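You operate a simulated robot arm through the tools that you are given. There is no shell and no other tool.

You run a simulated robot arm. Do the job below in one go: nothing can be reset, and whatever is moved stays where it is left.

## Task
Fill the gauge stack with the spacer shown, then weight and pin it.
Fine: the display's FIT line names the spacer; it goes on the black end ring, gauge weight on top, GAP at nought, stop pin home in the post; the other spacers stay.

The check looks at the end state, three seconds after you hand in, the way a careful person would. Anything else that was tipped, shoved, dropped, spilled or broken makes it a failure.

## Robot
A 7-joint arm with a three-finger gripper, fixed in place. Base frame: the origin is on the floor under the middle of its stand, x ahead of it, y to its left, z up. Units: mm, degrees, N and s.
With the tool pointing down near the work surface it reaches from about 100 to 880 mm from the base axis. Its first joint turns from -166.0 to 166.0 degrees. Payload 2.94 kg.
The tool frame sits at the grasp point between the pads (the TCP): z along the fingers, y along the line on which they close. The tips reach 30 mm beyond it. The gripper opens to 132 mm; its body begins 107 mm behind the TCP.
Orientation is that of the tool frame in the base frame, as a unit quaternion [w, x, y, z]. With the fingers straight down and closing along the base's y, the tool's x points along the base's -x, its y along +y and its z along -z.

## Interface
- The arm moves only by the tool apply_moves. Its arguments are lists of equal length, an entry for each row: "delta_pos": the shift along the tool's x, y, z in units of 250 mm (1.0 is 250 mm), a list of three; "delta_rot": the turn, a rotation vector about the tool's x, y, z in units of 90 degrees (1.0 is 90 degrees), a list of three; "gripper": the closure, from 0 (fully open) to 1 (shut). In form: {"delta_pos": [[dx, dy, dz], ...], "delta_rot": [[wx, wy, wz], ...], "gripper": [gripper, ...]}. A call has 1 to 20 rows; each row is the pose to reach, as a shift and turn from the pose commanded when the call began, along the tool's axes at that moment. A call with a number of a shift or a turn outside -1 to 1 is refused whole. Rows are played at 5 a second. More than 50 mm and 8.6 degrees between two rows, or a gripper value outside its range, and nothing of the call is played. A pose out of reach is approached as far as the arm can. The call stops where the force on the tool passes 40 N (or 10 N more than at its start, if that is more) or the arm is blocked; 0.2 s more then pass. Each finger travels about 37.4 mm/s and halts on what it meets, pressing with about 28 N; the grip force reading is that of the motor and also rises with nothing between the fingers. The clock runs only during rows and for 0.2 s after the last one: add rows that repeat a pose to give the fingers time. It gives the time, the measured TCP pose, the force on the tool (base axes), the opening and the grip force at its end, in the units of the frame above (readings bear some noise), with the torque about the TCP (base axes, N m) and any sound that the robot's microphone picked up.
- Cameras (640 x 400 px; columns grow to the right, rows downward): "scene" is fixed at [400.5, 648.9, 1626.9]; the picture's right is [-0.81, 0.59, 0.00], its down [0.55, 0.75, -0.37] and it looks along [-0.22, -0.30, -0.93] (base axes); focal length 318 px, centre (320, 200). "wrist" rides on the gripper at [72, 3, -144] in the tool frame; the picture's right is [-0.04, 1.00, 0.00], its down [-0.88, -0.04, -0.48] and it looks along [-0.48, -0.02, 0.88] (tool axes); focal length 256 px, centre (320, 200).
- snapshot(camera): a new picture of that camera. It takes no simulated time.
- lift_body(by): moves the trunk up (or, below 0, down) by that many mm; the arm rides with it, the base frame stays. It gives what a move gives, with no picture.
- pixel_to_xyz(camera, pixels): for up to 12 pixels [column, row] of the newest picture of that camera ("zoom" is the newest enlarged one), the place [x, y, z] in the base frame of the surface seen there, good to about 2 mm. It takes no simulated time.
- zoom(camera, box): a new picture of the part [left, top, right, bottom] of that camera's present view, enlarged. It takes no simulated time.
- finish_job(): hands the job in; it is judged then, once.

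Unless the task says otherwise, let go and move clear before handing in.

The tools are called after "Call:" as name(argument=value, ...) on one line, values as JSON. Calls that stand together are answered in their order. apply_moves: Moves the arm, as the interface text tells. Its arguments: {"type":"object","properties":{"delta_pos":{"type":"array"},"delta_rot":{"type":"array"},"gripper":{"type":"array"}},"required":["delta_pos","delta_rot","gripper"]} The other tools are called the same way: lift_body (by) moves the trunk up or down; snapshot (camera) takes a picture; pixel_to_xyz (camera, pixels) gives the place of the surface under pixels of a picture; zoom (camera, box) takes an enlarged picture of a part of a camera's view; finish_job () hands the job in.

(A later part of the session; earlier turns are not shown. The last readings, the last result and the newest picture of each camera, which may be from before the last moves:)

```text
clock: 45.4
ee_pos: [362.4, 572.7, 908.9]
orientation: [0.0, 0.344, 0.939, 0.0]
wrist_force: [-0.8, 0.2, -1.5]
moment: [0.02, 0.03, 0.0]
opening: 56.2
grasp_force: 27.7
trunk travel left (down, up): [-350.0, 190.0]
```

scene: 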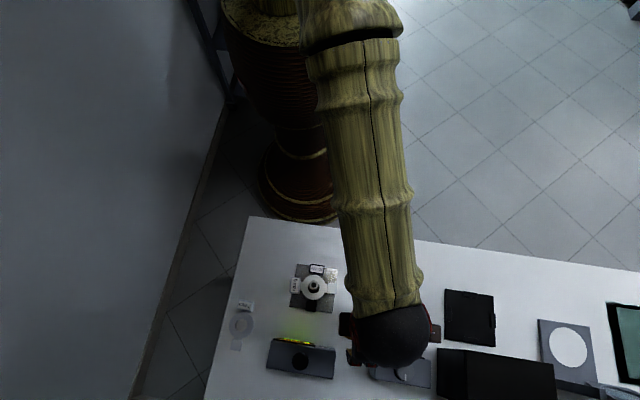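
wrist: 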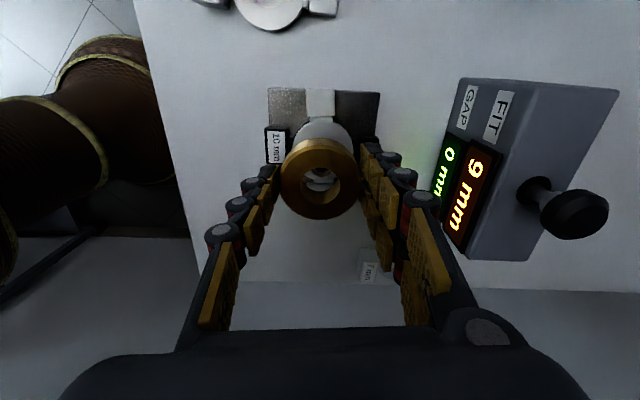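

The force still shows the weight hanging (about −2 N), so I'll continue down in 0.5 mm steps.

Call:
apply_moves(delta_pos=[[0, 0, 0.002], [0, 0, 0.002]], delta_rot=[[0, 0, 0], [0, 0, 0]], gripper=[0.7, 0.7])

Call:
apply_moves(delta_pos=[[0, 0, 0.002], [0, 0, 0.002]], delta_rot=[[0, 0, 0], [0, 0, 0]], gripper=[0.7, 0.7])

```text
clock: 46.0
ee_pos: [361.7, 572.8, 910.0]
orientation: [0.0, 0.343, 0.939, 0.0]
wrist_force: [-0.2, -1.0, 1.0]
moment: [-0.03, -0.04, 0.0]
opening: 56.1
grasp_force: 28.3
trunk travel left (down, up): [-350.0, 190.0]
```

```text
clock: 46.6
ee_pos: [361.7, 572.7, 908.7]
orientation: [0.001, 0.344, 0.939, 0.0]
wrist_force: [-0.5, 2.1, 4.0]
moment: [-0.01, 0.06, -0.03]
opening: 56.0
grasp_force: 28.1
trunk travel left (down, up): [-350.0, 190.0]
```

The force has turned to +4 N, so the weight rests on the spacer. I'll open the fingers and check.

Call:
apply_moves(delta_pos=[[0, 0, -0.001], [0, 0, -0.001], [0, 0, -0.001], [0, 0, -0.001], [0, 0, -0.001]], delta_rot=[[0, 0, 0], [0, 0, 0], [0, 0, 0], [0, 0, 0], [0, 0, 0]], gripper=[0.6, 0.5, 0.42, 0.4, 0.4])

Call:
snapshot(camera="wrist")

Call:
zoom(camera="wrist", box=[220, 100, 420, 240])

Call:
pixel_to_xyz(camera="zoom", pixels=[[240, 230], [400, 230], [320, 160], [270, 180], [370, 180], [270, 290], [370, 290], [310, 250], [330, 270], [300, 270]])

```text
clock: 47.8
ee_pos: [362.2, 572.8, 911.0]
orientation: [0.001, 0.344, 0.939, 0.0]
wrist_force: [-0.7, 1.0, -0.3]
moment: [0.03, -0.02, 0.0]
opening: 79.1
grasp_force: 0.0
trunk travel left (down, up): [-350.0, 190.0]
```

```text
taken
```

wrist: 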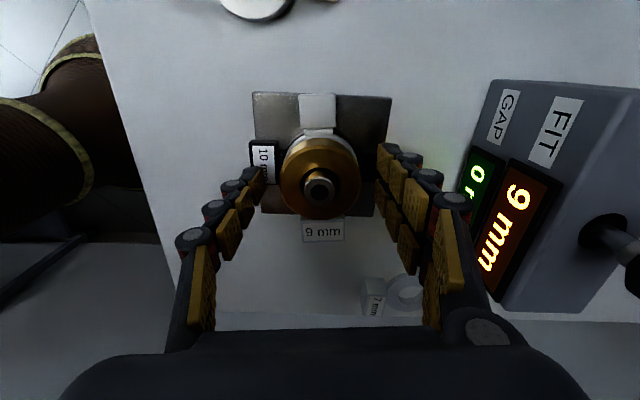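

```text
2.86 times, centred on (320, 170) of wrist
```

zoom: 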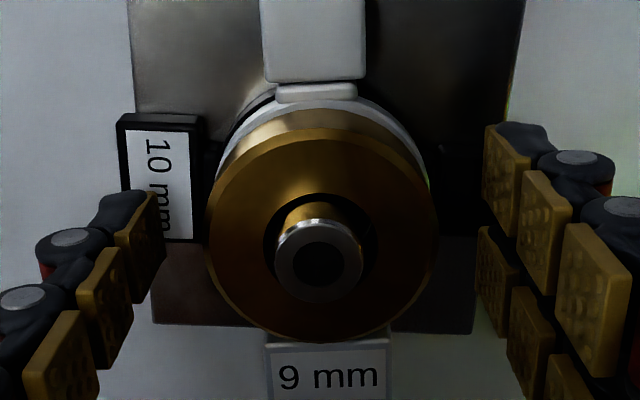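

```text
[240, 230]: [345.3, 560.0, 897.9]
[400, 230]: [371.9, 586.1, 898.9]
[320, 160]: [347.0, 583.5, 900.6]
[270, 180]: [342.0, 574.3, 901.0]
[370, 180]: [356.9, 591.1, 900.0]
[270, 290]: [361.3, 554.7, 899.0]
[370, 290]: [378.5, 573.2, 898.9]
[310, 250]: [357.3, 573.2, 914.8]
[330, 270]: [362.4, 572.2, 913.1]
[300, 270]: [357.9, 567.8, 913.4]
```

The weight is seated (top ~899.5), and the display still reads GAP 0 / FIT 9. I'll rise straight up to z≈1045 and move over the pin near (463,673).

Call:
apply_moves(delta_pos=[[0, 0, -0.06], [0, 0, -0.18], [0, 0, -0.3], [0, 0, -0.42], [0, 0, -0.54], [-0.008, 0.095, -0.54], [-0.016, 0.19, -0.54], [-0.024, 0.285, -0.54], [-0.032, 0.38, -0.54], [-0.04, 0.475, -0.54], [-0.047, 0.568, -0.54], [-0.047, 0.568, -0.54]], delta_rot=[[0, 0, 0], [0, 0, 0], [0, 0, 0], [0, 0, 0], [0, 0, 0], [0, 0, 0], [0, 0, 0], [0, 0, 0], [0, 0, 0], [0, 0, 0], [0, 0, 0], [0, 0, 0]], gripper=[0.4, 0.4, 0.4, 0.4, 0.45, 0.5, 0.545, 0.545, 0.545, 0.545, 0.545, 0.545])

Call:
snapshot(camera="wrist")

Call:
zoom(camera="wrist", box=[220, 100, 420, 240])

Call:
pixel_to_xyz(camera="zoom", pixels=[[300, 180], [340, 180], [320, 170], [320, 200], [310, 150], [330, 150], [320, 190], [320, 120], [280, 180], [360, 180], [320, 220], [250, 150]])

Call:
snapshot(camera="scene")

```text
clock: 50.4
ee_pos: [463.2, 673.2, 1044.5]
orientation: [0.0, 0.343, 0.939, 0.0]
wrist_force: [-0.3, -0.2, -0.6]
moment: [0.01, -0.01, 0.0]
opening: 60.1
grasp_force: 0.0
trunk travel left (down, up): [-350.0, 190.0]
```

```text
taken
```

wrist: 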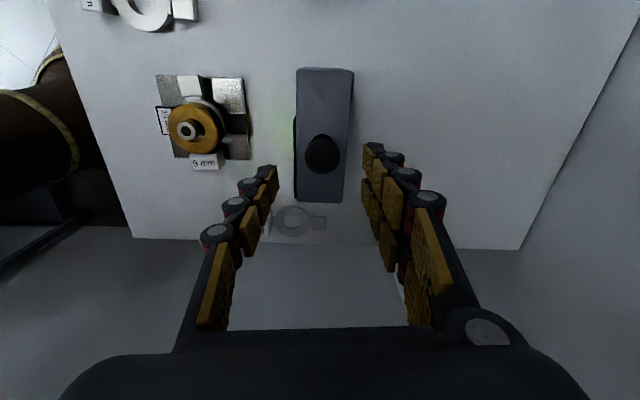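

```text
2.86 times, centred on (320, 170) of wrist
```

zoom: 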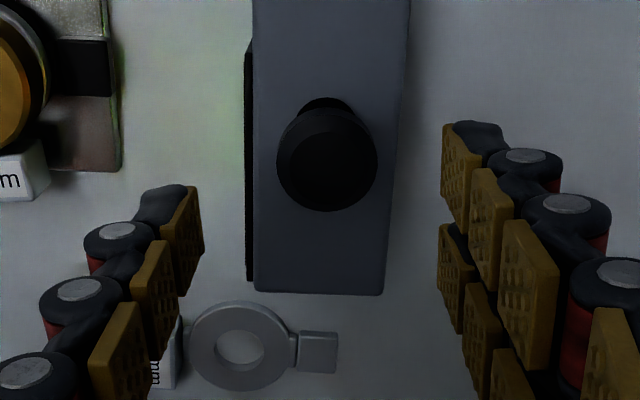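

```text
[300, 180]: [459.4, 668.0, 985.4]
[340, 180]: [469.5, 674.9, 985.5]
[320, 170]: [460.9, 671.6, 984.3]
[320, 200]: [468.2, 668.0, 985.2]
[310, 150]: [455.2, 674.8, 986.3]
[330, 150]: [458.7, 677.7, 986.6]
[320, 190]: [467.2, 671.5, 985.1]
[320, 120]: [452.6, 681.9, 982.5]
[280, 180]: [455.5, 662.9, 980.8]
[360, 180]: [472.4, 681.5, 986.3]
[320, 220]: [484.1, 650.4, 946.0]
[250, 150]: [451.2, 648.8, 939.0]
```

```text
taken
```

scene: 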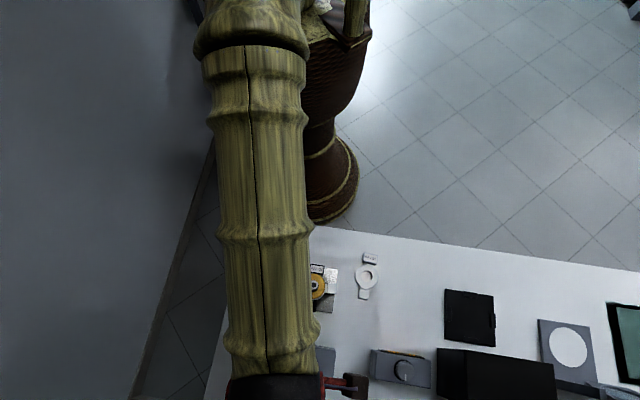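

The pin head is at (323,153) in the wrist view with its top at z≈985. I'll zoom in to find its centre.

Call:
zoom(camera="wrist", box=[292, 125, 356, 175])

Call:
pixel_to_xyz(camera="zoom", pixels=[[310, 120], [310, 160], [310, 200], [310, 240], [310, 280], [230, 220], [270, 220], [350, 220], [390, 220], [310, 300], [310, 90], [310, 60]])

```text
8.00 times, centred on (324, 150) of wrist
```

zoom: 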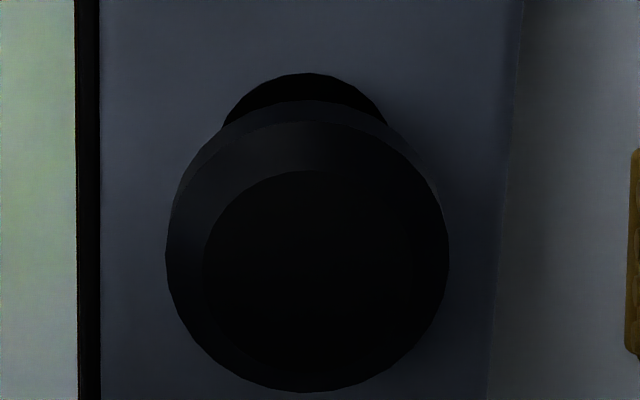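

```text
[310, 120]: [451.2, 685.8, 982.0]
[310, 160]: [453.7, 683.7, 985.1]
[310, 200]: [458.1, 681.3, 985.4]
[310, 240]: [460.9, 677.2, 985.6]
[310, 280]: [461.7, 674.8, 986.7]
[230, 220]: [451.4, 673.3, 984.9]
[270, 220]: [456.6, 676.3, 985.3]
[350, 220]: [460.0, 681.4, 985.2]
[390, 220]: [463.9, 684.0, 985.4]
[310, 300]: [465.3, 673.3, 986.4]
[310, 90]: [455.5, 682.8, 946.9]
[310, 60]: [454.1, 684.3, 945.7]
```

The pin head is 29 mm wide and its centre lies about 2.3 mm in tool +x and 1.8 mm in +y of the TCP. I'll correct and come down to z≈1010 for another check.

Call:
apply_moves(delta_pos=[[0.009, 0.007, 0.05], [0.009, 0.007, 0.1], [0.009, 0.007, 0.14], [0.009, 0.007, 0.14]], delta_rot=[[0, 0, 0], [0, 0, 0], [0, 0, 0], [0, 0, 0]], gripper=[0.545, 0.545, 0.545, 0.545])

Call:
zoom(camera="wrist", box=[270, 130, 370, 220])

Call:
pixel_to_xyz(camera="zoom", pixels=[[320, 140], [320, 180], [320, 220], [320, 260], [260, 200], [290, 200], [350, 200], [380, 200], [320, 120], [320, 100], [320, 80], [320, 200]])

```text
clock: 51.4
ee_pos: [463.1, 675.5, 1009.2]
orientation: [0.0, 0.344, 0.939, 0.0]
wrist_force: [0.2, -0.7, 0.8]
moment: [0.03, 0.0, 0.04]
opening: 60.2
grasp_force: 0.0
trunk travel left (down, up): [-350.0, 190.0]
```

```text
4.44 times, centred on (320, 175) of wrist
```

zoom: 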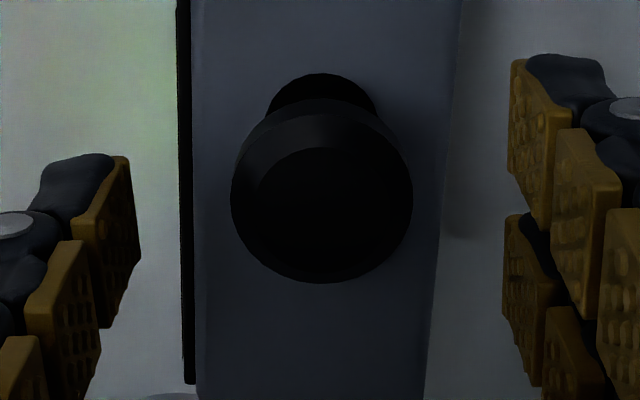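

```text
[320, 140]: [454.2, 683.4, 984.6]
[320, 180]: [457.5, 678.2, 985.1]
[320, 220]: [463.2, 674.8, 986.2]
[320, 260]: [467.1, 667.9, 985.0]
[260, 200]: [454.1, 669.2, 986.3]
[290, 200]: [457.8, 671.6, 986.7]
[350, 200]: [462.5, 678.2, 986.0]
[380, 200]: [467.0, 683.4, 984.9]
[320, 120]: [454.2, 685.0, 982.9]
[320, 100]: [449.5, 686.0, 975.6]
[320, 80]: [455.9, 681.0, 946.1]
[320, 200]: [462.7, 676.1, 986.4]
```

The head spans about z=975–985 and is within ~1 mm of centre. I'll shift 1 mm in tool +x, go down to TCP z≈996, and narrow the fingers to about 37 mm to check centring before closing.

Call:
apply_moves(delta_pos=[[0.004, 0, 0.02], [0.004, 0, 0.04], [0.004, 0, 0.055], [0.004, 0, 0.055], [0.004, 0, 0.055], [0.004, 0, 0.055]], delta_rot=[[0, 0, 0], [0, 0, 0], [0, 0, 0], [0, 0, 0], [0, 0, 0], [0, 0, 0]], gripper=[0.545, 0.545, 0.545, 0.62, 0.7, 0.72])

Call:
zoom(camera="wrist", box=[270, 130, 370, 220])

Call:
pixel_to_xyz(camera="zoom", pixels=[[225, 190], [228, 220], [225, 250], [415, 110], [418, 150], [415, 200], [260, 220], [380, 220], [320, 220], [320, 260], [320, 180], [320, 240]])

```text
clock: 52.8
ee_pos: [460.6, 677.0, 996.0]
orientation: [0.0, 0.343, 0.939, 0.0]
wrist_force: [0.7, 0.6, -1.0]
moment: [-0.03, 0.04, 0.0]
opening: 36.7
grasp_force: 0.1
trunk travel left (down, up): [-350.0, 190.0]
```

```text
4.44 times, centred on (320, 175) of wrist
```

zoom: 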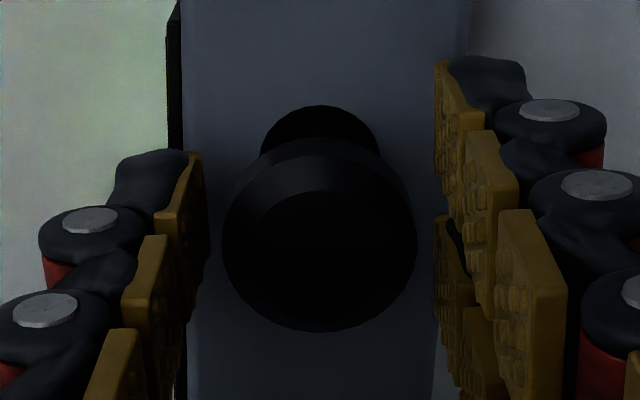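

```text
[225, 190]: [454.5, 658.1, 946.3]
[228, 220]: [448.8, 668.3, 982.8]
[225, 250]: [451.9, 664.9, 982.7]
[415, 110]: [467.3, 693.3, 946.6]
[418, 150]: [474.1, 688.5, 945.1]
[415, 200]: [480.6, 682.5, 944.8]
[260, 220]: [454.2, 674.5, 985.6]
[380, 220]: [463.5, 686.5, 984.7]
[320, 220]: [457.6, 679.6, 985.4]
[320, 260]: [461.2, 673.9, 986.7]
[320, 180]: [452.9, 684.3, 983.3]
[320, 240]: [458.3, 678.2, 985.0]
```

The gaps on each side look equal (about 19 px left, 20 px right), so the head is centred. I'll close on it.

Call:
apply_moves(delta_pos=[[0, 0, 0], [0, 0, 0], [0, 0, 0], [0, 0, 0], [0, 0, 0], [0, 0, 0]], delta_rot=[[0, 0, 0], [0, 0, 0], [0, 0, 0], [0, 0, 0], [0, 0, 0], [0, 0, 0]], gripper=[0.75, 0.77, 0.8, 0.85, 0.9, 0.9])

Call:
zoom(camera="wrist", box=[270, 130, 370, 220])

```text
clock: 54.2
ee_pos: [460.9, 676.5, 995.5]
orientation: [-0.001, 0.344, 0.939, 0.0]
wrist_force: [-0.8, -0.9, 0.8]
moment: [-0.05, 0.08, -0.01]
opening: 27.8
grasp_force: 27.9
trunk travel left (down, up): [-350.0, 190.0]
```

```text
4.44 times, centred on (320, 175) of wrist
```

zoom: 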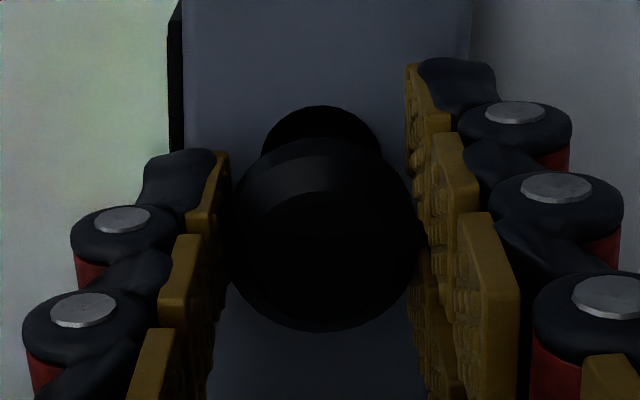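

Gripped at 27.8 mm with 27.9 N and little side force. I'll lift 10 mm slowly and check that the pin comes.

Call:
apply_moves(delta_pos=[[0, 0, -0.008], [0, 0, -0.016], [0, 0, -0.024], [0, 0, -0.032], [0, 0, -0.04], [0, 0, -0.04]], delta_rot=[[0, 0, 0], [0, 0, 0], [0, 0, 0], [0, 0, 0], [0, 0, 0], [0, 0, 0]], gripper=[0.9, 0.9, 0.9, 0.9, 0.9, 0.9])

Call:
zoom(camera="wrist", box=[270, 130, 370, 220])

Call:
pixel_to_xyz(camera="zoom", pixels=[[320, 220], [320, 260], [280, 230], [360, 230], [320, 100], [320, 120], [250, 50], [320, 145]])

```text
clock: 55.6
ee_pos: [460.2, 676.8, 1002.5]
orientation: [-0.001, 0.344, 0.939, -0.001]
wrist_force: [0.7, 2.3, -6.2]
moment: [0.13, -0.11, -0.01]
opening: 27.8
grasp_force: 28.2
trunk travel left (down, up): [-350.0, 190.0]
```

```text
4.44 times, centred on (320, 175) of wrist
```

zoom: 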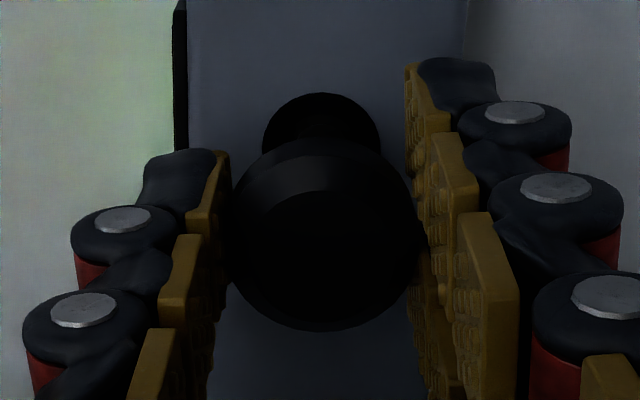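

```text
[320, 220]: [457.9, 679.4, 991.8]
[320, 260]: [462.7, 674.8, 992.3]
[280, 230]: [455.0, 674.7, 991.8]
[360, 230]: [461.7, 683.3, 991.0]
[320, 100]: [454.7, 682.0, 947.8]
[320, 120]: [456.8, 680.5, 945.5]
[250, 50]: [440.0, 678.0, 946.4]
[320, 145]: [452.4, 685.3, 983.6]
```

The head has risen ~6.5 mm, with −6 N of drag and the arm lagging slightly, while the box top hasn't moved. I'll hold for a moment and re-read before going on.

Call:
apply_moves(delta_pos=[[0, 0, 0], [0, 0, 0], [0, 0, 0]], delta_rot=[[0, 0, 0], [0, 0, 0], [0, 0, 0]], gripper=[0.9, 0.9, 0.9])

Call:
zoom(camera="wrist", box=[270, 110, 370, 200])

Call:
pixel_to_xyz(camera="zoom", pixels=[[320, 280], [320, 320], [280, 300], [360, 300], [320, 190], [330, 220], [230, 100], [400, 80], [320, 240], [320, 215], [300, 200], [340, 200]])

```text
clock: 56.4
ee_pos: [462.0, 676.0, 1003.5]
orientation: [0.0, 0.344, 0.939, 0.001]
wrist_force: [6.2, 6.3, -19.8]
moment: [0.01, 0.05, 0.02]
opening: 28.1
grasp_force: 28.5
trunk travel left (down, up): [-350.0, 190.0]
```

```text
4.44 times, centred on (320, 155) of wrist
```

zoom: 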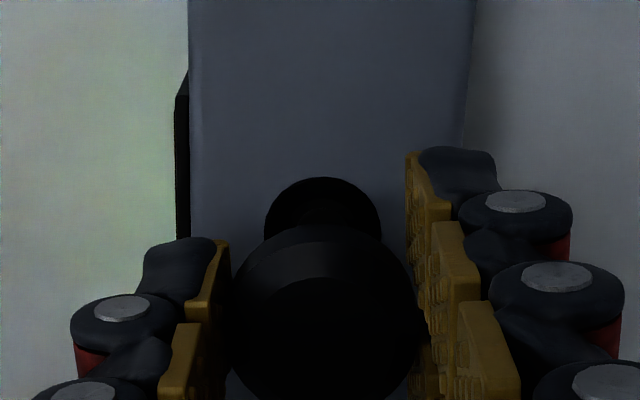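

```text
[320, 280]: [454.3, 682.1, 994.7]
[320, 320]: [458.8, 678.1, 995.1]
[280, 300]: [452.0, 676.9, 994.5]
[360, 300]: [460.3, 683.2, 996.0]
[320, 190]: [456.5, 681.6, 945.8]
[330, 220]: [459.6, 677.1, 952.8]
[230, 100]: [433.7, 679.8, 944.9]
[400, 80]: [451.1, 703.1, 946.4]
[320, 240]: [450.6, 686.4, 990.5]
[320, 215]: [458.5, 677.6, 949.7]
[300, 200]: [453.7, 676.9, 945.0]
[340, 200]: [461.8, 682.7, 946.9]
```

Lateral force on the tool is about +9 N along tool +y with −20 N of drag, so the pin is binding because I'm slightly off in −y. I'll shift 0.75 mm in +y and re-read.

Call:
apply_moves(delta_pos=[[0, 0.0015, 0], [0, 0.003, 0], [0, 0.003, 0], [0, 0.003, 0]], delta_rot=[[0, 0, 0], [0, 0, 0], [0, 0, 0], [0, 0, 0]], gripper=[0.9, 0.9, 0.9, 0.9])

```text
clock: 57.4
ee_pos: [461.7, 675.7, 998.0]
orientation: [-0.001, 0.344, 0.939, -0.005]
wrist_force: [2.5, -2.7, 0.9]
moment: [-0.1, -0.03, 0.0]
opening: 27.5
grasp_force: 28.0
trunk travel left (down, up): [-350.0, 190.0]
```

The height reading dropped to 998 although I commanded no downward motion, which is odd. I'll hold and look again before moving on.

Call:
apply_moves(delta_pos=[[0, 0, 0], [0, 0, 0]], delta_rot=[[0, 0, 0], [0, 0, 0]], gripper=[0.9, 0.9])

Call:
snapshot(camera="wrist")

Call:
snapshot(camera="scene")

Call:
zoom(camera="wrist", box=[270, 110, 370, 200])

Call:
pixel_to_xyz(camera="zoom", pixels=[[320, 280], [320, 320], [280, 300], [360, 300], [320, 190], [330, 220], [230, 100], [400, 80], [420, 180], [215, 260]])

```text
clock: 58.0
ee_pos: [462.3, 675.7, 1016.8]
orientation: [0.002, 0.344, 0.939, 0.006]
wrist_force: [-0.1, -8.6, 15.6]
moment: [-0.41, -0.08, 0.0]
opening: 27.8
grasp_force: 28.2
trunk travel left (down, up): [-350.0, 190.0]
```

```text
taken
```

wrist: 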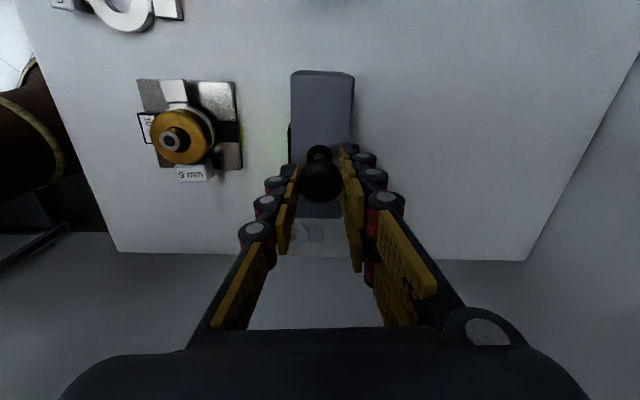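

```text
taken
```

scene: 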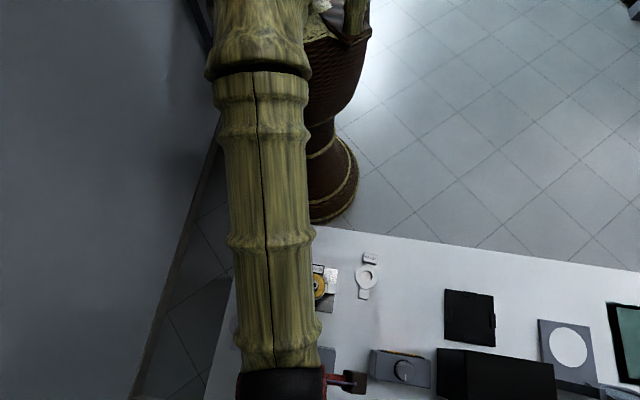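

```text
4.44 times, centred on (320, 155) of wrist
```

zoom: 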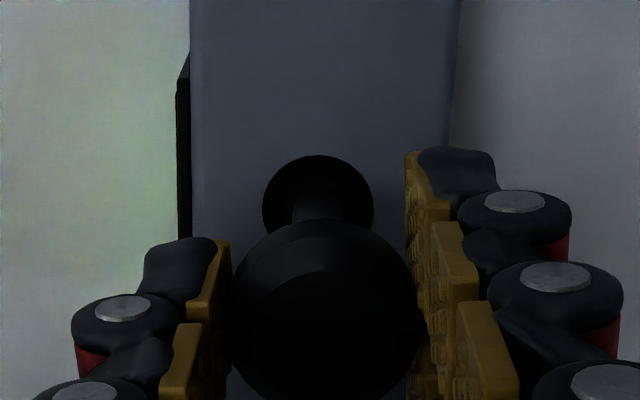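

```text
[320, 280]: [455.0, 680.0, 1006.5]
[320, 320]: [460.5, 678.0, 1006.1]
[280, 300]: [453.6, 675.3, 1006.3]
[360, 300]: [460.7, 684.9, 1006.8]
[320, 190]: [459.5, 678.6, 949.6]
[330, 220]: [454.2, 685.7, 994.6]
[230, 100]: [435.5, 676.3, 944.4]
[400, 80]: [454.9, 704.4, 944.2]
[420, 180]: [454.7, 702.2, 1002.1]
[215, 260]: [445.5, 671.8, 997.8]
```

The arm is swinging vertically (readings 998 then 1017 around a commanded 1006), though the pin is still held. I'll hold still for a moment to see whether it settles.

Call:
apply_moves(delta_pos=[[0, 0, 0]], delta_rot=[[0, 0, 0]], gripper=[0.9])

Call:
apply_moves(delta_pos=[[0, 0, 0]], delta_rot=[[0, 0, 0]], gripper=[0.9])

Call:
apply_moves(delta_pos=[[0, 0, 0]], delta_rot=[[0, 0, 0]], gripper=[0.9])

```text
clock: 58.4
ee_pos: [461.1, 675.2, 1015.9]
orientation: [0.001, 0.344, 0.939, 0.007]
wrist_force: [-1.7, -12.3, 24.6]
moment: [-0.56, 0.07, 0.04]
opening: 28.0
grasp_force: 27.9
trunk travel left (down, up): [-350.0, 190.0]
```

```text
clock: 58.8
ee_pos: [462.0, 676.5, 1013.1]
orientation: [0.001, 0.344, 0.939, 0.004]
wrist_force: [-1.4, -14.5, 27.6]
moment: [-0.55, 0.04, 0.01]
opening: 28.1
grasp_force: 27.6
trunk travel left (down, up): [-350.0, 190.0]
```

```text
clock: 59.2
ee_pos: [462.2, 676.1, 1011.8]
orientation: [0.001, 0.343, 0.939, 0.003]
wrist_force: [-1.8, -14.4, 27.2]
moment: [-0.55, 0.07, -0.04]
opening: 28.2
grasp_force: 28.3
trunk travel left (down, up): [-350.0, 190.0]
```

The arm is settling back down and pressing the pin (+27 N up), so the pin has likely popped free and its tip is bearing on the box. I'll lift straight up 40 mm to take it clear.

Call:
apply_moves(delta_pos=[[0, 0, -0.03], [0, 0, -0.06], [0, 0, -0.09], [0, 0, -0.12], [0, 0, -0.15], [0, 0, -0.18], [0, 0, -0.2], [0, 0, -0.2]], delta_rot=[[0, 0, 0], [0, 0, 0], [0, 0, 0], [0, 0, 0], [0, 0, 0], [0, 0, 0], [0, 0, 0], [0, 0, 0]], gripper=[0.9, 0.9, 0.9, 0.9, 0.9, 0.9, 0.9, 0.9])

Call:
snapshot(camera="wrist")

Call:
zoom(camera="wrist", box=[250, 50, 390, 200])

```text
clock: 61.0
ee_pos: [461.6, 676.6, 1054.8]
orientation: [0.0, 0.343, 0.939, 0.0]
wrist_force: [-0.2, 0.1, -0.4]
moment: [0.0, -0.01, -0.02]
opening: 27.5
grasp_force: 28.3
trunk travel left (down, up): [-350.0, 190.0]
```

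```text
taken
```

wrist: 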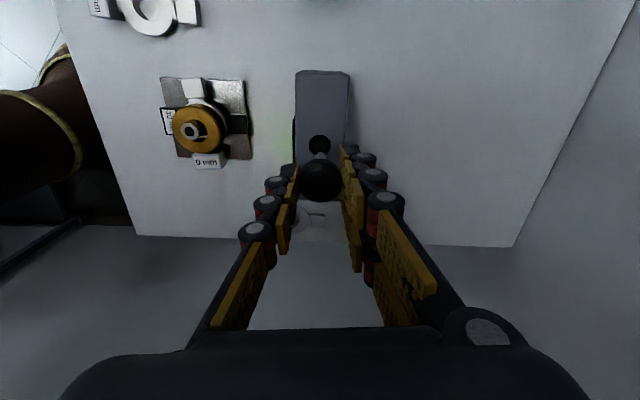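

```text
2.67 times, centred on (320, 125) of wrist
```

zoom: 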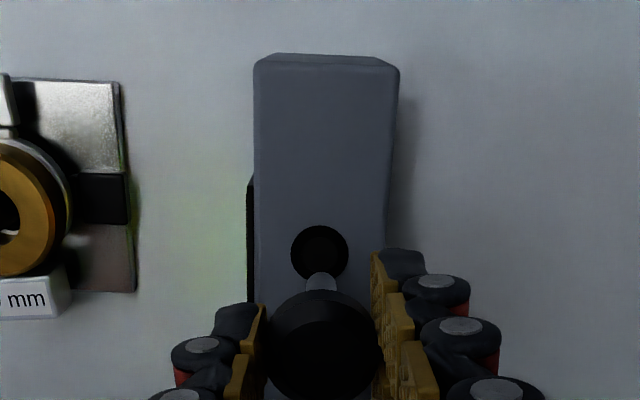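

The pin is out and held (force ~0), its steel shank showing at (320,155) between head and box collar. I'll zoom to see its length and whether it's straight in the grip.

Call:
zoom(camera="wrist", box=[290, 125, 354, 205])

Call:
pixel_to_xyz(camera="zoom", pixels=[[320, 120], [315, 130], [320, 140], [330, 130], [320, 100], [320, 80], [320, 60], [280, 80], [360, 80], [320, 250], [320, 220], [320, 160]])

```text
5.00 times, centred on (322, 165) of wrist
```

zoom: 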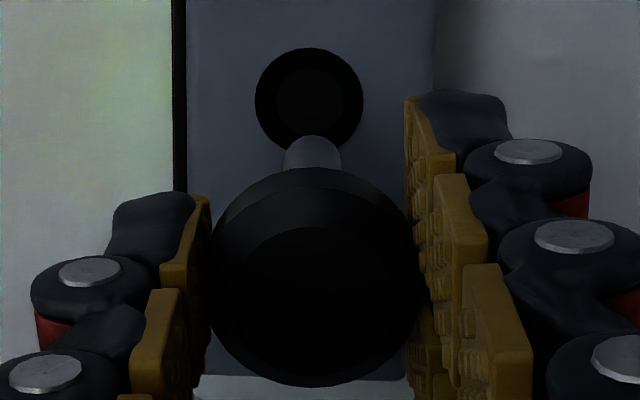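

```text
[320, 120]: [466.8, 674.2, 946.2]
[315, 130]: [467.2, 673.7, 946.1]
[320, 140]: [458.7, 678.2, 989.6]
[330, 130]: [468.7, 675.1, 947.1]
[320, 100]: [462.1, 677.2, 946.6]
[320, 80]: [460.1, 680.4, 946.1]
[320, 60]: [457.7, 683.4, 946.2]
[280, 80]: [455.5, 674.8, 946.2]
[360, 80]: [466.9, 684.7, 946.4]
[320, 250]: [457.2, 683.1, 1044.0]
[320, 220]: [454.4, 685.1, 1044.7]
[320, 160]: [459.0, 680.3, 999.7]
```

The pin is about 58 mm long with a ~9.6 mm shank tip. I'll sample many points on the shank and head top to determine its axis relative to the tool.

Call:
zoom(camera="wrist", box=[304, 145, 340, 170])

Call:
pixel_to_xyz(camera="zoom", pixels=[[250, 130], [280, 125], [310, 130], [240, 160], [270, 160], [300, 160], [330, 160], [240, 190], [270, 190], [300, 190], [330, 190], [285, 145]])

Call:
zoom(camera="wrist", box=[296, 155, 346, 210])

Call:
pixel_to_xyz(camera="zoom", pixels=[[300, 150], [300, 180], [300, 210], [300, 240], [300, 270], [300, 300], [240, 220], [270, 220], [330, 220], [360, 220], [250, 280], [350, 280]])

```text
16.00 times, centred on (322, 158) of wrist
```

zoom: 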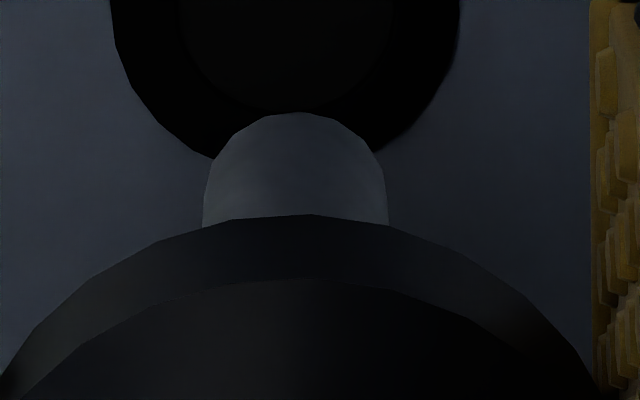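

```text
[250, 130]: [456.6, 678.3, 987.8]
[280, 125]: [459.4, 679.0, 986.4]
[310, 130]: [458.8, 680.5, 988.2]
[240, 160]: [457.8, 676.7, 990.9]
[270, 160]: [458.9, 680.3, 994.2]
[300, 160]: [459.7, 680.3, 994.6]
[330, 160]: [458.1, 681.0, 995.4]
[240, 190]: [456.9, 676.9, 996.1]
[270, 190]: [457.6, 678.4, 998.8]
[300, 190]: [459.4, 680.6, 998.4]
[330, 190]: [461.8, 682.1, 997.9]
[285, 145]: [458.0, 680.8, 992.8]
```

```text
7.27 times, centred on (321, 182) of wrist
```

zoom: 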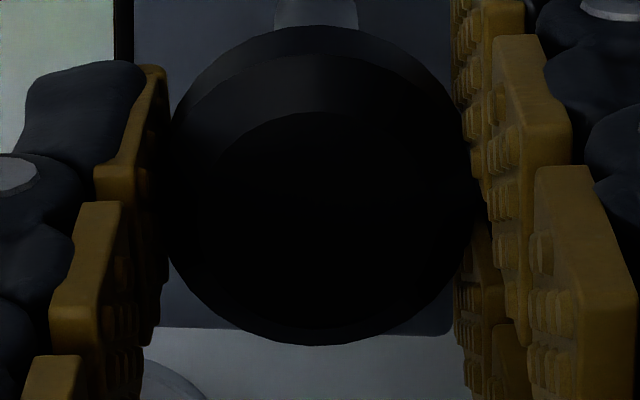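

```text
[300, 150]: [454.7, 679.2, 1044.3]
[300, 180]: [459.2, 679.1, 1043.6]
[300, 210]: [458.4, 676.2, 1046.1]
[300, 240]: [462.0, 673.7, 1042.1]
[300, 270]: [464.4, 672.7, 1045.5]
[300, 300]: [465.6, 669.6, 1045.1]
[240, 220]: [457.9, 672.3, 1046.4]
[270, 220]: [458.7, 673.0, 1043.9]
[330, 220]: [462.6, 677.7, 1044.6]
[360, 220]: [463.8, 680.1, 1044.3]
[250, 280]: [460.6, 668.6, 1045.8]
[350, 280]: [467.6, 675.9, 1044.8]
```

The head centre is near the TCP and the tip looks about 1.7 mm toward tool −x, i.e. a tilt of ~1.8° about the closing axis. I'll carry the pin to the post at this height, adding a 1.5° corrective tilt, then come down partway.

Call:
apply_moves(delta_pos=[[0.004, -0.073, 0], [0.008, -0.146, 0], [0.012, -0.219, 0], [0.016, -0.292, 0], [0.02, -0.365, 0], [0.024, -0.438, 0], [0.028, -0.511, 0], [0.033, -0.585, 0], [0.033, -0.585, 0], [0.033, -0.585, 0.08], [0.033, -0.585, 0.14], [0.033, -0.585, 0.19], [0.033, -0.585, 0.19]], delta_rot=[[0, 0, 0], [0, 0.004, 0], [0, 0.008, 0], [0, 0.012, 0], [0, 0.016, 0], [0, 0.0167, 0], [0, 0.0167, 0], [0, 0.0167, 0], [0, 0.0167, 0], [0, 0.0167, 0], [0, 0.0167, 0], [0, 0.0167, 0], [0, 0.0167, 0]], gripper=[0.9, 0.9, 0.9, 0.9, 0.9, 0.9, 0.9, 0.9, 0.9, 0.9, 0.9, 0.9, 0.9])

Call:
snapshot(camera="wrist")

Call:
zoom(camera="wrist", box=[290, 110, 354, 190])

Call:
snapshot(camera="scene")

```text
clock: 63.8
ee_pos: [361.4, 569.3, 1008.0]
orientation: [-0.011, 0.343, 0.939, 0.004]
wrist_force: [0.6, 0.2, -0.5]
moment: [-0.01, -0.01, 0.0]
opening: 27.4
grasp_force: 27.6
trunk travel left (down, up): [-350.0, 190.0]
```

```text
taken
```

wrist: 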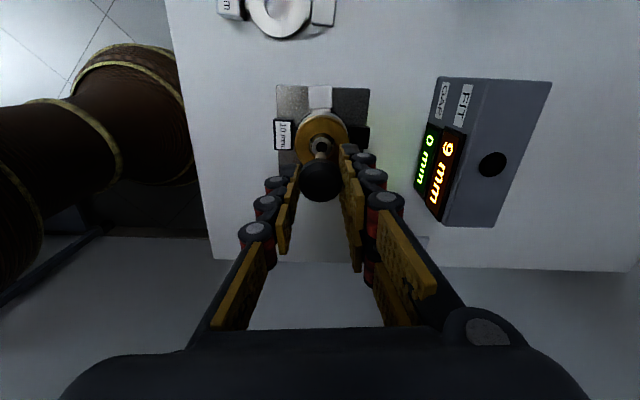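

```text
5.00 times, centred on (322, 150) of wrist
```

zoom: 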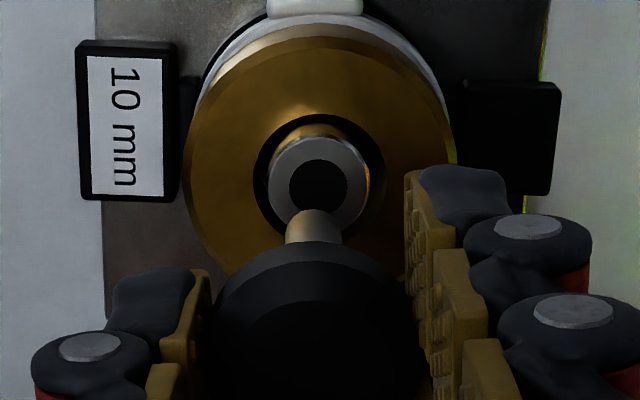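

```text
taken
```

scene: 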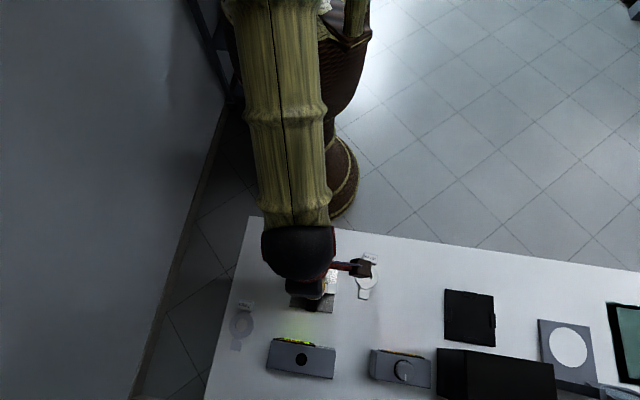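

The display reads GAP 0 / FIT 9, the display box hasn't moved, and the pin tip (313,225) is above the post hole (318,187). The tip needs about 1.7 mm in +x and 1.1 mm in +y, so I'll correct and lower until it's ~3 mm over the post.

Call:
apply_moves(delta_pos=[[0.004, 0.0044, 0.03], [0.004, 0.0044, 0.06], [0.0044, 0.0044, 0.088], [0.0044, 0.0044, 0.088]], delta_rot=[[0, 0, 0], [0, 0, 0], [0, 0, 0], [0, 0, 0]], gripper=[0.9, 0.9, 0.9, 0.9])

Call:
zoom(camera="wrist", box=[296, 125, 346, 175])

Call:
pixel_to_xyz(camera="zoom", pixels=[[320, 100], [290, 130], [350, 130], [320, 140], [320, 160], [310, 180], [270, 130], [370, 130], [320, 120], [300, 200], [320, 200], [310, 150]])

```text
clock: 64.8
ee_pos: [361.7, 574.1, 985.4]
orientation: [-0.012, 0.343, 0.939, 0.005]
wrist_force: [-0.7, 0.0, 0.1]
moment: [0.0, 0.01, -0.02]
opening: 27.4
grasp_force: 27.5
trunk travel left (down, up): [-350.0, 190.0]
```

```text
8.00 times, centred on (321, 150) of wrist
```

zoom: 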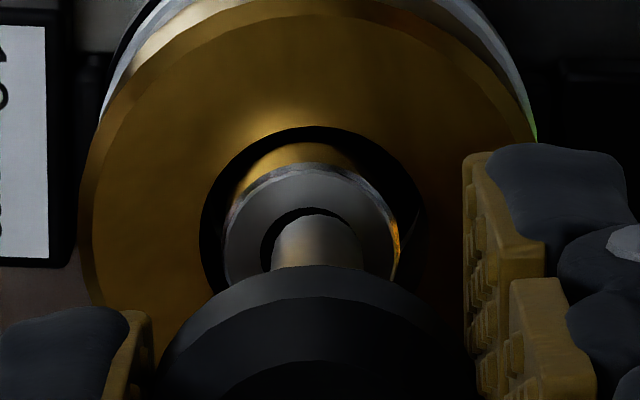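

```text
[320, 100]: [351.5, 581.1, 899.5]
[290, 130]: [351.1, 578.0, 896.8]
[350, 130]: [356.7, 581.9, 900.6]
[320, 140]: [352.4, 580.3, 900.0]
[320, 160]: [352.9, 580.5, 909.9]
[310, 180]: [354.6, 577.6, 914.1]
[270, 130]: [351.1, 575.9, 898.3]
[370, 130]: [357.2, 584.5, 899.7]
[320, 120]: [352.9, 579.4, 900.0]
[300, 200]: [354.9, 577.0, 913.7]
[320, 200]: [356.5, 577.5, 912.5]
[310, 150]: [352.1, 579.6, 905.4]
```

The tip is now just above the hole. I'll zoom in tightly to compare the tip's rim with the hole's rim.

Call:
zoom(camera="wrist", box=[306, 142, 336, 162])

Call:
pixel_to_xyz(camera="zoom", pixels=[[300, 190], [320, 200], [280, 200], [300, 220], [340, 220], [260, 240], [300, 250], [340, 250], [300, 130], [320, 120], [200, 200], [420, 200]])

```text
16.00 times, centred on (321, 152) of wrist
```

zoom: 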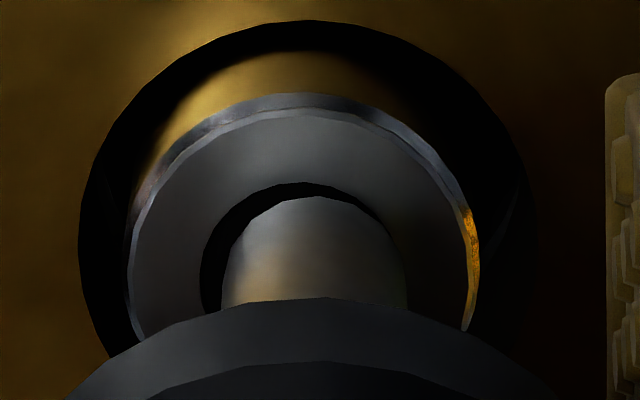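

```text
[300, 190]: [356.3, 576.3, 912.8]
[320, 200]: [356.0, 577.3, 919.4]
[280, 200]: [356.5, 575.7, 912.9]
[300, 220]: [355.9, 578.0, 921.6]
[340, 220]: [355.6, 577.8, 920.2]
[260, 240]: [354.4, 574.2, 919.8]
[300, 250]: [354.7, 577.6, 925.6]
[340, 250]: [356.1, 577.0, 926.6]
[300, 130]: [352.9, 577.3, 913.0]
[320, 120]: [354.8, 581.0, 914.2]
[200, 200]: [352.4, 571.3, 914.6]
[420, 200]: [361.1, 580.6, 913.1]
```

In this close view the pin sits ~0.7 mm too far in +y (left gap 22 px, right none), and after projecting it down the tip is about 1 mm too far in +x. I'll correct both and lower 3 mm.

Call:
apply_moves(delta_pos=[[-0.002, -0.0014, 0], [-0.0043, -0.0027, 0.006], [-0.0043, -0.0027, 0.012], [-0.0043, -0.0027, 0.012]], delta_rot=[[0, 0, 0], [0, 0, 0], [0, 0, 0], [0, 0, 0]], gripper=[0.9, 0.9, 0.9, 0.9])

Call:
zoom(camera="wrist", box=[306, 142, 336, 162])

Call:
pixel_to_xyz(camera="zoom", pixels=[[300, 210], [320, 210], [280, 215], [300, 230], [340, 230], [260, 250], [300, 250], [340, 250], [300, 140], [320, 130], [200, 220], [420, 220]])

```text
clock: 65.8
ee_pos: [360.2, 571.1, 982.8]
orientation: [-0.012, 0.344, 0.939, 0.005]
wrist_force: [1.6, 1.4, -0.6]
moment: [-0.3, -0.35, -0.02]
opening: 27.5
grasp_force: 27.8
trunk travel left (down, up): [-350.0, 190.0]
```

```text
16.00 times, centred on (321, 152) of wrist
```

zoom: 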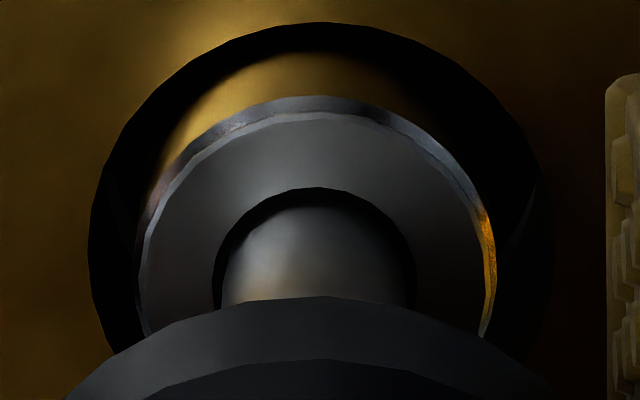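

```text
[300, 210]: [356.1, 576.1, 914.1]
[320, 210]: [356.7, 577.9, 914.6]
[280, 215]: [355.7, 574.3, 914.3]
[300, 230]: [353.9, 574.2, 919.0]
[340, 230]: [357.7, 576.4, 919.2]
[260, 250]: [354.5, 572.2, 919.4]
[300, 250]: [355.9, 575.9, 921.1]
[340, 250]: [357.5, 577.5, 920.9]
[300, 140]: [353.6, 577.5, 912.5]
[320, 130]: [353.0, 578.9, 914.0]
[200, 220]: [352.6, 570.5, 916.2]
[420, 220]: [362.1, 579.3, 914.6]
```

The tip now looks centred on the hole (gaps 9 px left, 7 px right) at about 1–2 mm above it, with small side forces. I'll hold once to get clean force readings.

Call:
apply_moves(delta_pos=[[0, 0, 0], [0, 0, 0]], delta_rot=[[0, 0, 0], [0, 0, 0]], gripper=[0.9, 0.9])

Call:
zoom(camera="wrist", box=[296, 130, 346, 180])

```text
clock: 66.4
ee_pos: [361.2, 571.1, 983.6]
orientation: [-0.012, 0.344, 0.939, 0.004]
wrist_force: [0.9, 2.5, -0.9]
moment: [-0.17, -0.29, -0.03]
opening: 27.7
grasp_force: 28.3
trunk travel left (down, up): [-350.0, 190.0]
```

```text
8.00 times, centred on (321, 155) of wrist
```

zoom: 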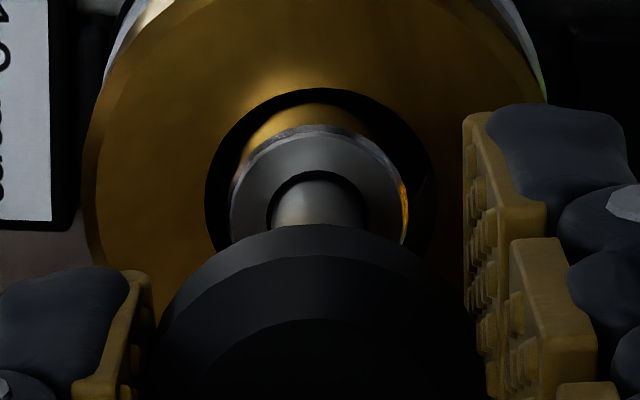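

Only small forces are present. I'll lower in 1 mm steps and watch for contact.

Call:
apply_moves(delta_pos=[[0, 0, 0.002], [-0.0001, 0, 0.004], [-0.0001, 0, 0.004]], delta_rot=[[0, 0, 0], [0, 0, 0], [0, 0, 0]], gripper=[0.9, 0.9, 0.9])

Call:
apply_moves(delta_pos=[[0, 0, 0.002], [-0.0001, 0, 0.004], [-0.0001, 0, 0.004]], delta_rot=[[0, 0, 0], [0, 0, 0], [0, 0, 0]], gripper=[0.9, 0.9, 0.9])

Call:
zoom(camera="wrist", box=[306, 142, 336, 162])

```text
clock: 67.2
ee_pos: [359.7, 571.4, 982.1]
orientation: [-0.012, 0.344, 0.939, 0.005]
wrist_force: [-1.6, 5.2, 1.2]
moment: [-0.03, -0.11, 0.0]
opening: 27.4
grasp_force: 28.3
trunk travel left (down, up): [-350.0, 190.0]
```

```text
clock: 68.0
ee_pos: [360.0, 571.6, 981.0]
orientation: [-0.012, 0.343, 0.939, 0.005]
wrist_force: [-5.0, 8.3, 2.4]
moment: [0.26, 0.14, 0.02]
opening: 27.4
grasp_force: 27.9
trunk travel left (down, up): [-350.0, 190.0]
```

```text
16.00 times, centred on (321, 152) of wrist
```

zoom: 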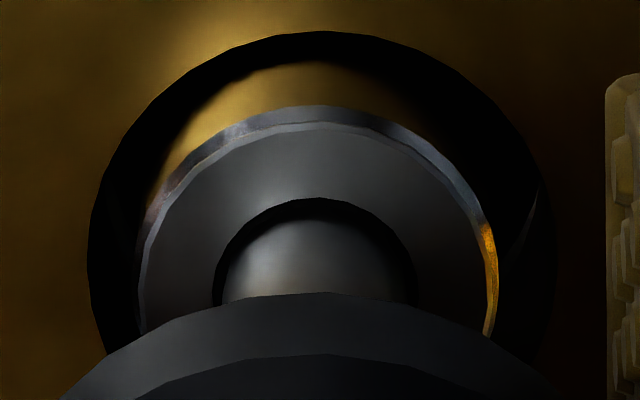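

The lateral force is about 9 N toward tool +x and 3 N toward +y, so the tip is in the hole's mouth touching the far wall. I'll ease over by 0.7 mm in +x and 0.25 mm in +y.

Call:
apply_moves(delta_pos=[[0.0014, 0.0005, 0], [0.0028, 0.001, 0], [0.0028, 0.001, 0]], delta_rot=[[0, 0, 0], [0, 0, 0], [0, 0, 0]], gripper=[0.9, 0.9, 0.9])

Call:
apply_moves(delta_pos=[[0, 0, 0.002], [-0.0001, 0, 0.004], [-0.0001, 0, 0.004]], delta_rot=[[0, 0, 0], [0, 0, 0], [0, 0, 0]], gripper=[0.9, 0.9, 0.9])

```text
clock: 68.8
ee_pos: [360.1, 573.3, 980.0]
orientation: [-0.013, 0.343, 0.939, 0.004]
wrist_force: [-4.5, 6.7, -0.1]
moment: [0.17, 0.2, 0.01]
opening: 27.4
grasp_force: 28.4
trunk travel left (down, up): [-350.0, 190.0]
```

```text
clock: 69.6
ee_pos: [360.5, 572.6, 978.6]
orientation: [-0.012, 0.344, 0.939, 0.004]
wrist_force: [1.2, 2.0, 1.6]
moment: [-0.15, -0.19, 0.03]
opening: 27.4
grasp_force: 27.7
trunk travel left (down, up): [-350.0, 190.0]
```

Forces have eased to ~2 N and the pin is a few millimetres in. I'll keep lowering in 1.5–2 mm increments with force checks.

Call:
apply_moves(delta_pos=[[0, 0, 0.004], [-0.0002, 0, 0.008], [-0.0002, 0, 0.008]], delta_rot=[[0, 0, 0], [0, 0, 0], [0, 0, 0]], gripper=[0.9, 0.9, 0.9])

Call:
zoom(camera="wrist", box=[306, 142, 336, 162])

```text
clock: 70.4
ee_pos: [360.5, 572.3, 976.5]
orientation: [-0.012, 0.344, 0.939, 0.004]
wrist_force: [1.7, 2.2, -1.0]
moment: [-0.06, -0.26, -0.03]
opening: 27.6
grasp_force: 28.1
trunk travel left (down, up): [-350.0, 190.0]
```

```text
16.00 times, centred on (321, 152) of wrist
```

zoom: 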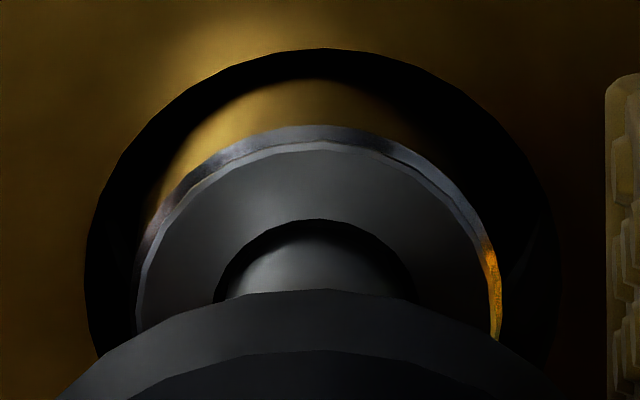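

The pin is sliding in with low forces (~2 N). I'll continue down 6 mm in small rows.

Call:
apply_moves(delta_pos=[[0, 0, 0.005], [-0.0002, 0, 0.01], [-0.0004, 0, 0.015], [-0.0005, 0, 0.02], [-0.0006, 0, 0.024], [-0.0006, 0, 0.024]], delta_rot=[[0, 0, 0], [0, 0, 0], [0, 0, 0], [0, 0, 0], [0, 0, 0], [0, 0, 0]], gripper=[0.9, 0.9, 0.9, 0.9, 0.9, 0.9])

Call:
zoom(camera="wrist", box=[296, 130, 346, 180])

```text
clock: 71.8
ee_pos: [361.0, 570.9, 972.1]
orientation: [-0.012, 0.343, 0.939, 0.006]
wrist_force: [3.5, 7.3, 2.0]
moment: [0.16, -0.27, 0.03]
opening: 27.7
grasp_force: 28.0
trunk travel left (down, up): [-350.0, 190.0]
```

```text
8.00 times, centred on (321, 155) of wrist
```

zoom: 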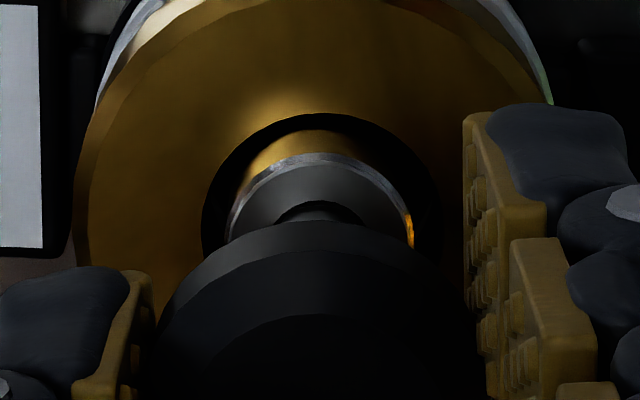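

A side force of ~8 N toward tool +y has built up, so I'll ease 0.5 mm in +y and continue down.

Call:
apply_moves(delta_pos=[[0.0002, 0.001, 0], [0.0004, 0.002, 0], [0.0004, 0.002, 0]], delta_rot=[[0, 0, 0], [0, 0, 0], [0, 0, 0]], gripper=[0.9, 0.9, 0.9])

Call:
apply_moves(delta_pos=[[0, 0, 0.004], [-0.0002, 0, 0.008], [-0.0003, 0, 0.012], [-0.0003, 0, 0.012]], delta_rot=[[0, 0, 0], [0, 0, 0], [0, 0, 0], [0, 0, 0]], gripper=[0.9, 0.9, 0.9, 0.9])

```text
clock: 72.6
ee_pos: [360.2, 571.9, 969.8]
orientation: [-0.013, 0.344, 0.939, 0.004]
wrist_force: [-0.4, 6.6, 1.6]
moment: [0.22, 0.06, 0.0]
opening: 27.7
grasp_force: 27.9
trunk travel left (down, up): [-350.0, 190.0]
```

```text
clock: 73.6
ee_pos: [360.1, 571.1, 967.0]
orientation: [-0.013, 0.344, 0.939, 0.004]
wrist_force: [3.5, 3.4, -2.1]
moment: [0.06, -0.16, 0.02]
opening: 27.8
grasp_force: 28.2
trunk travel left (down, up): [-350.0, 190.0]
```

Still sliding (z≈967–969), with ~5 N toward +y. I'll add another 0.3 mm in +y and go down 6 mm more.

Call:
apply_moves(delta_pos=[[0, 0.0012, 0], [-0.0001, 0.0012, 0.005], [-0.0002, 0.0012, 0.01], [-0.0004, 0.0012, 0.015], [-0.0005, 0.0012, 0.02], [-0.0006, 0.0012, 0.024], [-0.0006, 0.0012, 0.024]], delta_rot=[[0, 0, 0], [0, 0, 0], [0, 0, 0], [0, 0, 0], [0, 0, 0], [0, 0, 0], [0, 0, 0]], gripper=[0.9, 0.9, 0.9, 0.9, 0.9, 0.9, 0.9])

Call:
zoom(camera="wrist", box=[280, 120, 360, 200])

Call:
pixel_to_xyz(camera="zoom", pixels=[[320, 280], [300, 300], [340, 300], [320, 320], [320, 185], [320, 195], [250, 130], [390, 130], [320, 80], [320, 150]])

```text
clock: 75.2
ee_pos: [361.5, 571.7, 962.4]
orientation: [-0.013, 0.344, 0.939, 0.004]
wrist_force: [1.0, -4.7, 6.2]
moment: [-0.45, -0.11, 0.01]
opening: 27.5
grasp_force: 28.6
trunk travel left (down, up): [-350.0, 190.0]
```

```text
5.00 times, centred on (320, 160) of wrist
```

zoom: 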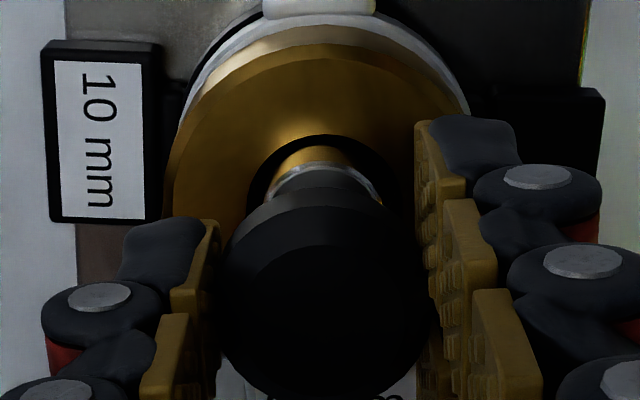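

```text
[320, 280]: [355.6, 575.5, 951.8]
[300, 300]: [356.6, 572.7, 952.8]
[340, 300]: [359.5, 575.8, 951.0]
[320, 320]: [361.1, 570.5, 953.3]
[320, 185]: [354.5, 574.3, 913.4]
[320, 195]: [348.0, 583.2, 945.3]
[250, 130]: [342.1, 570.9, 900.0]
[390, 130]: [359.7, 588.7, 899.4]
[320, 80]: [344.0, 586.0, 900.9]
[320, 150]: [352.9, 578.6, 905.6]
```

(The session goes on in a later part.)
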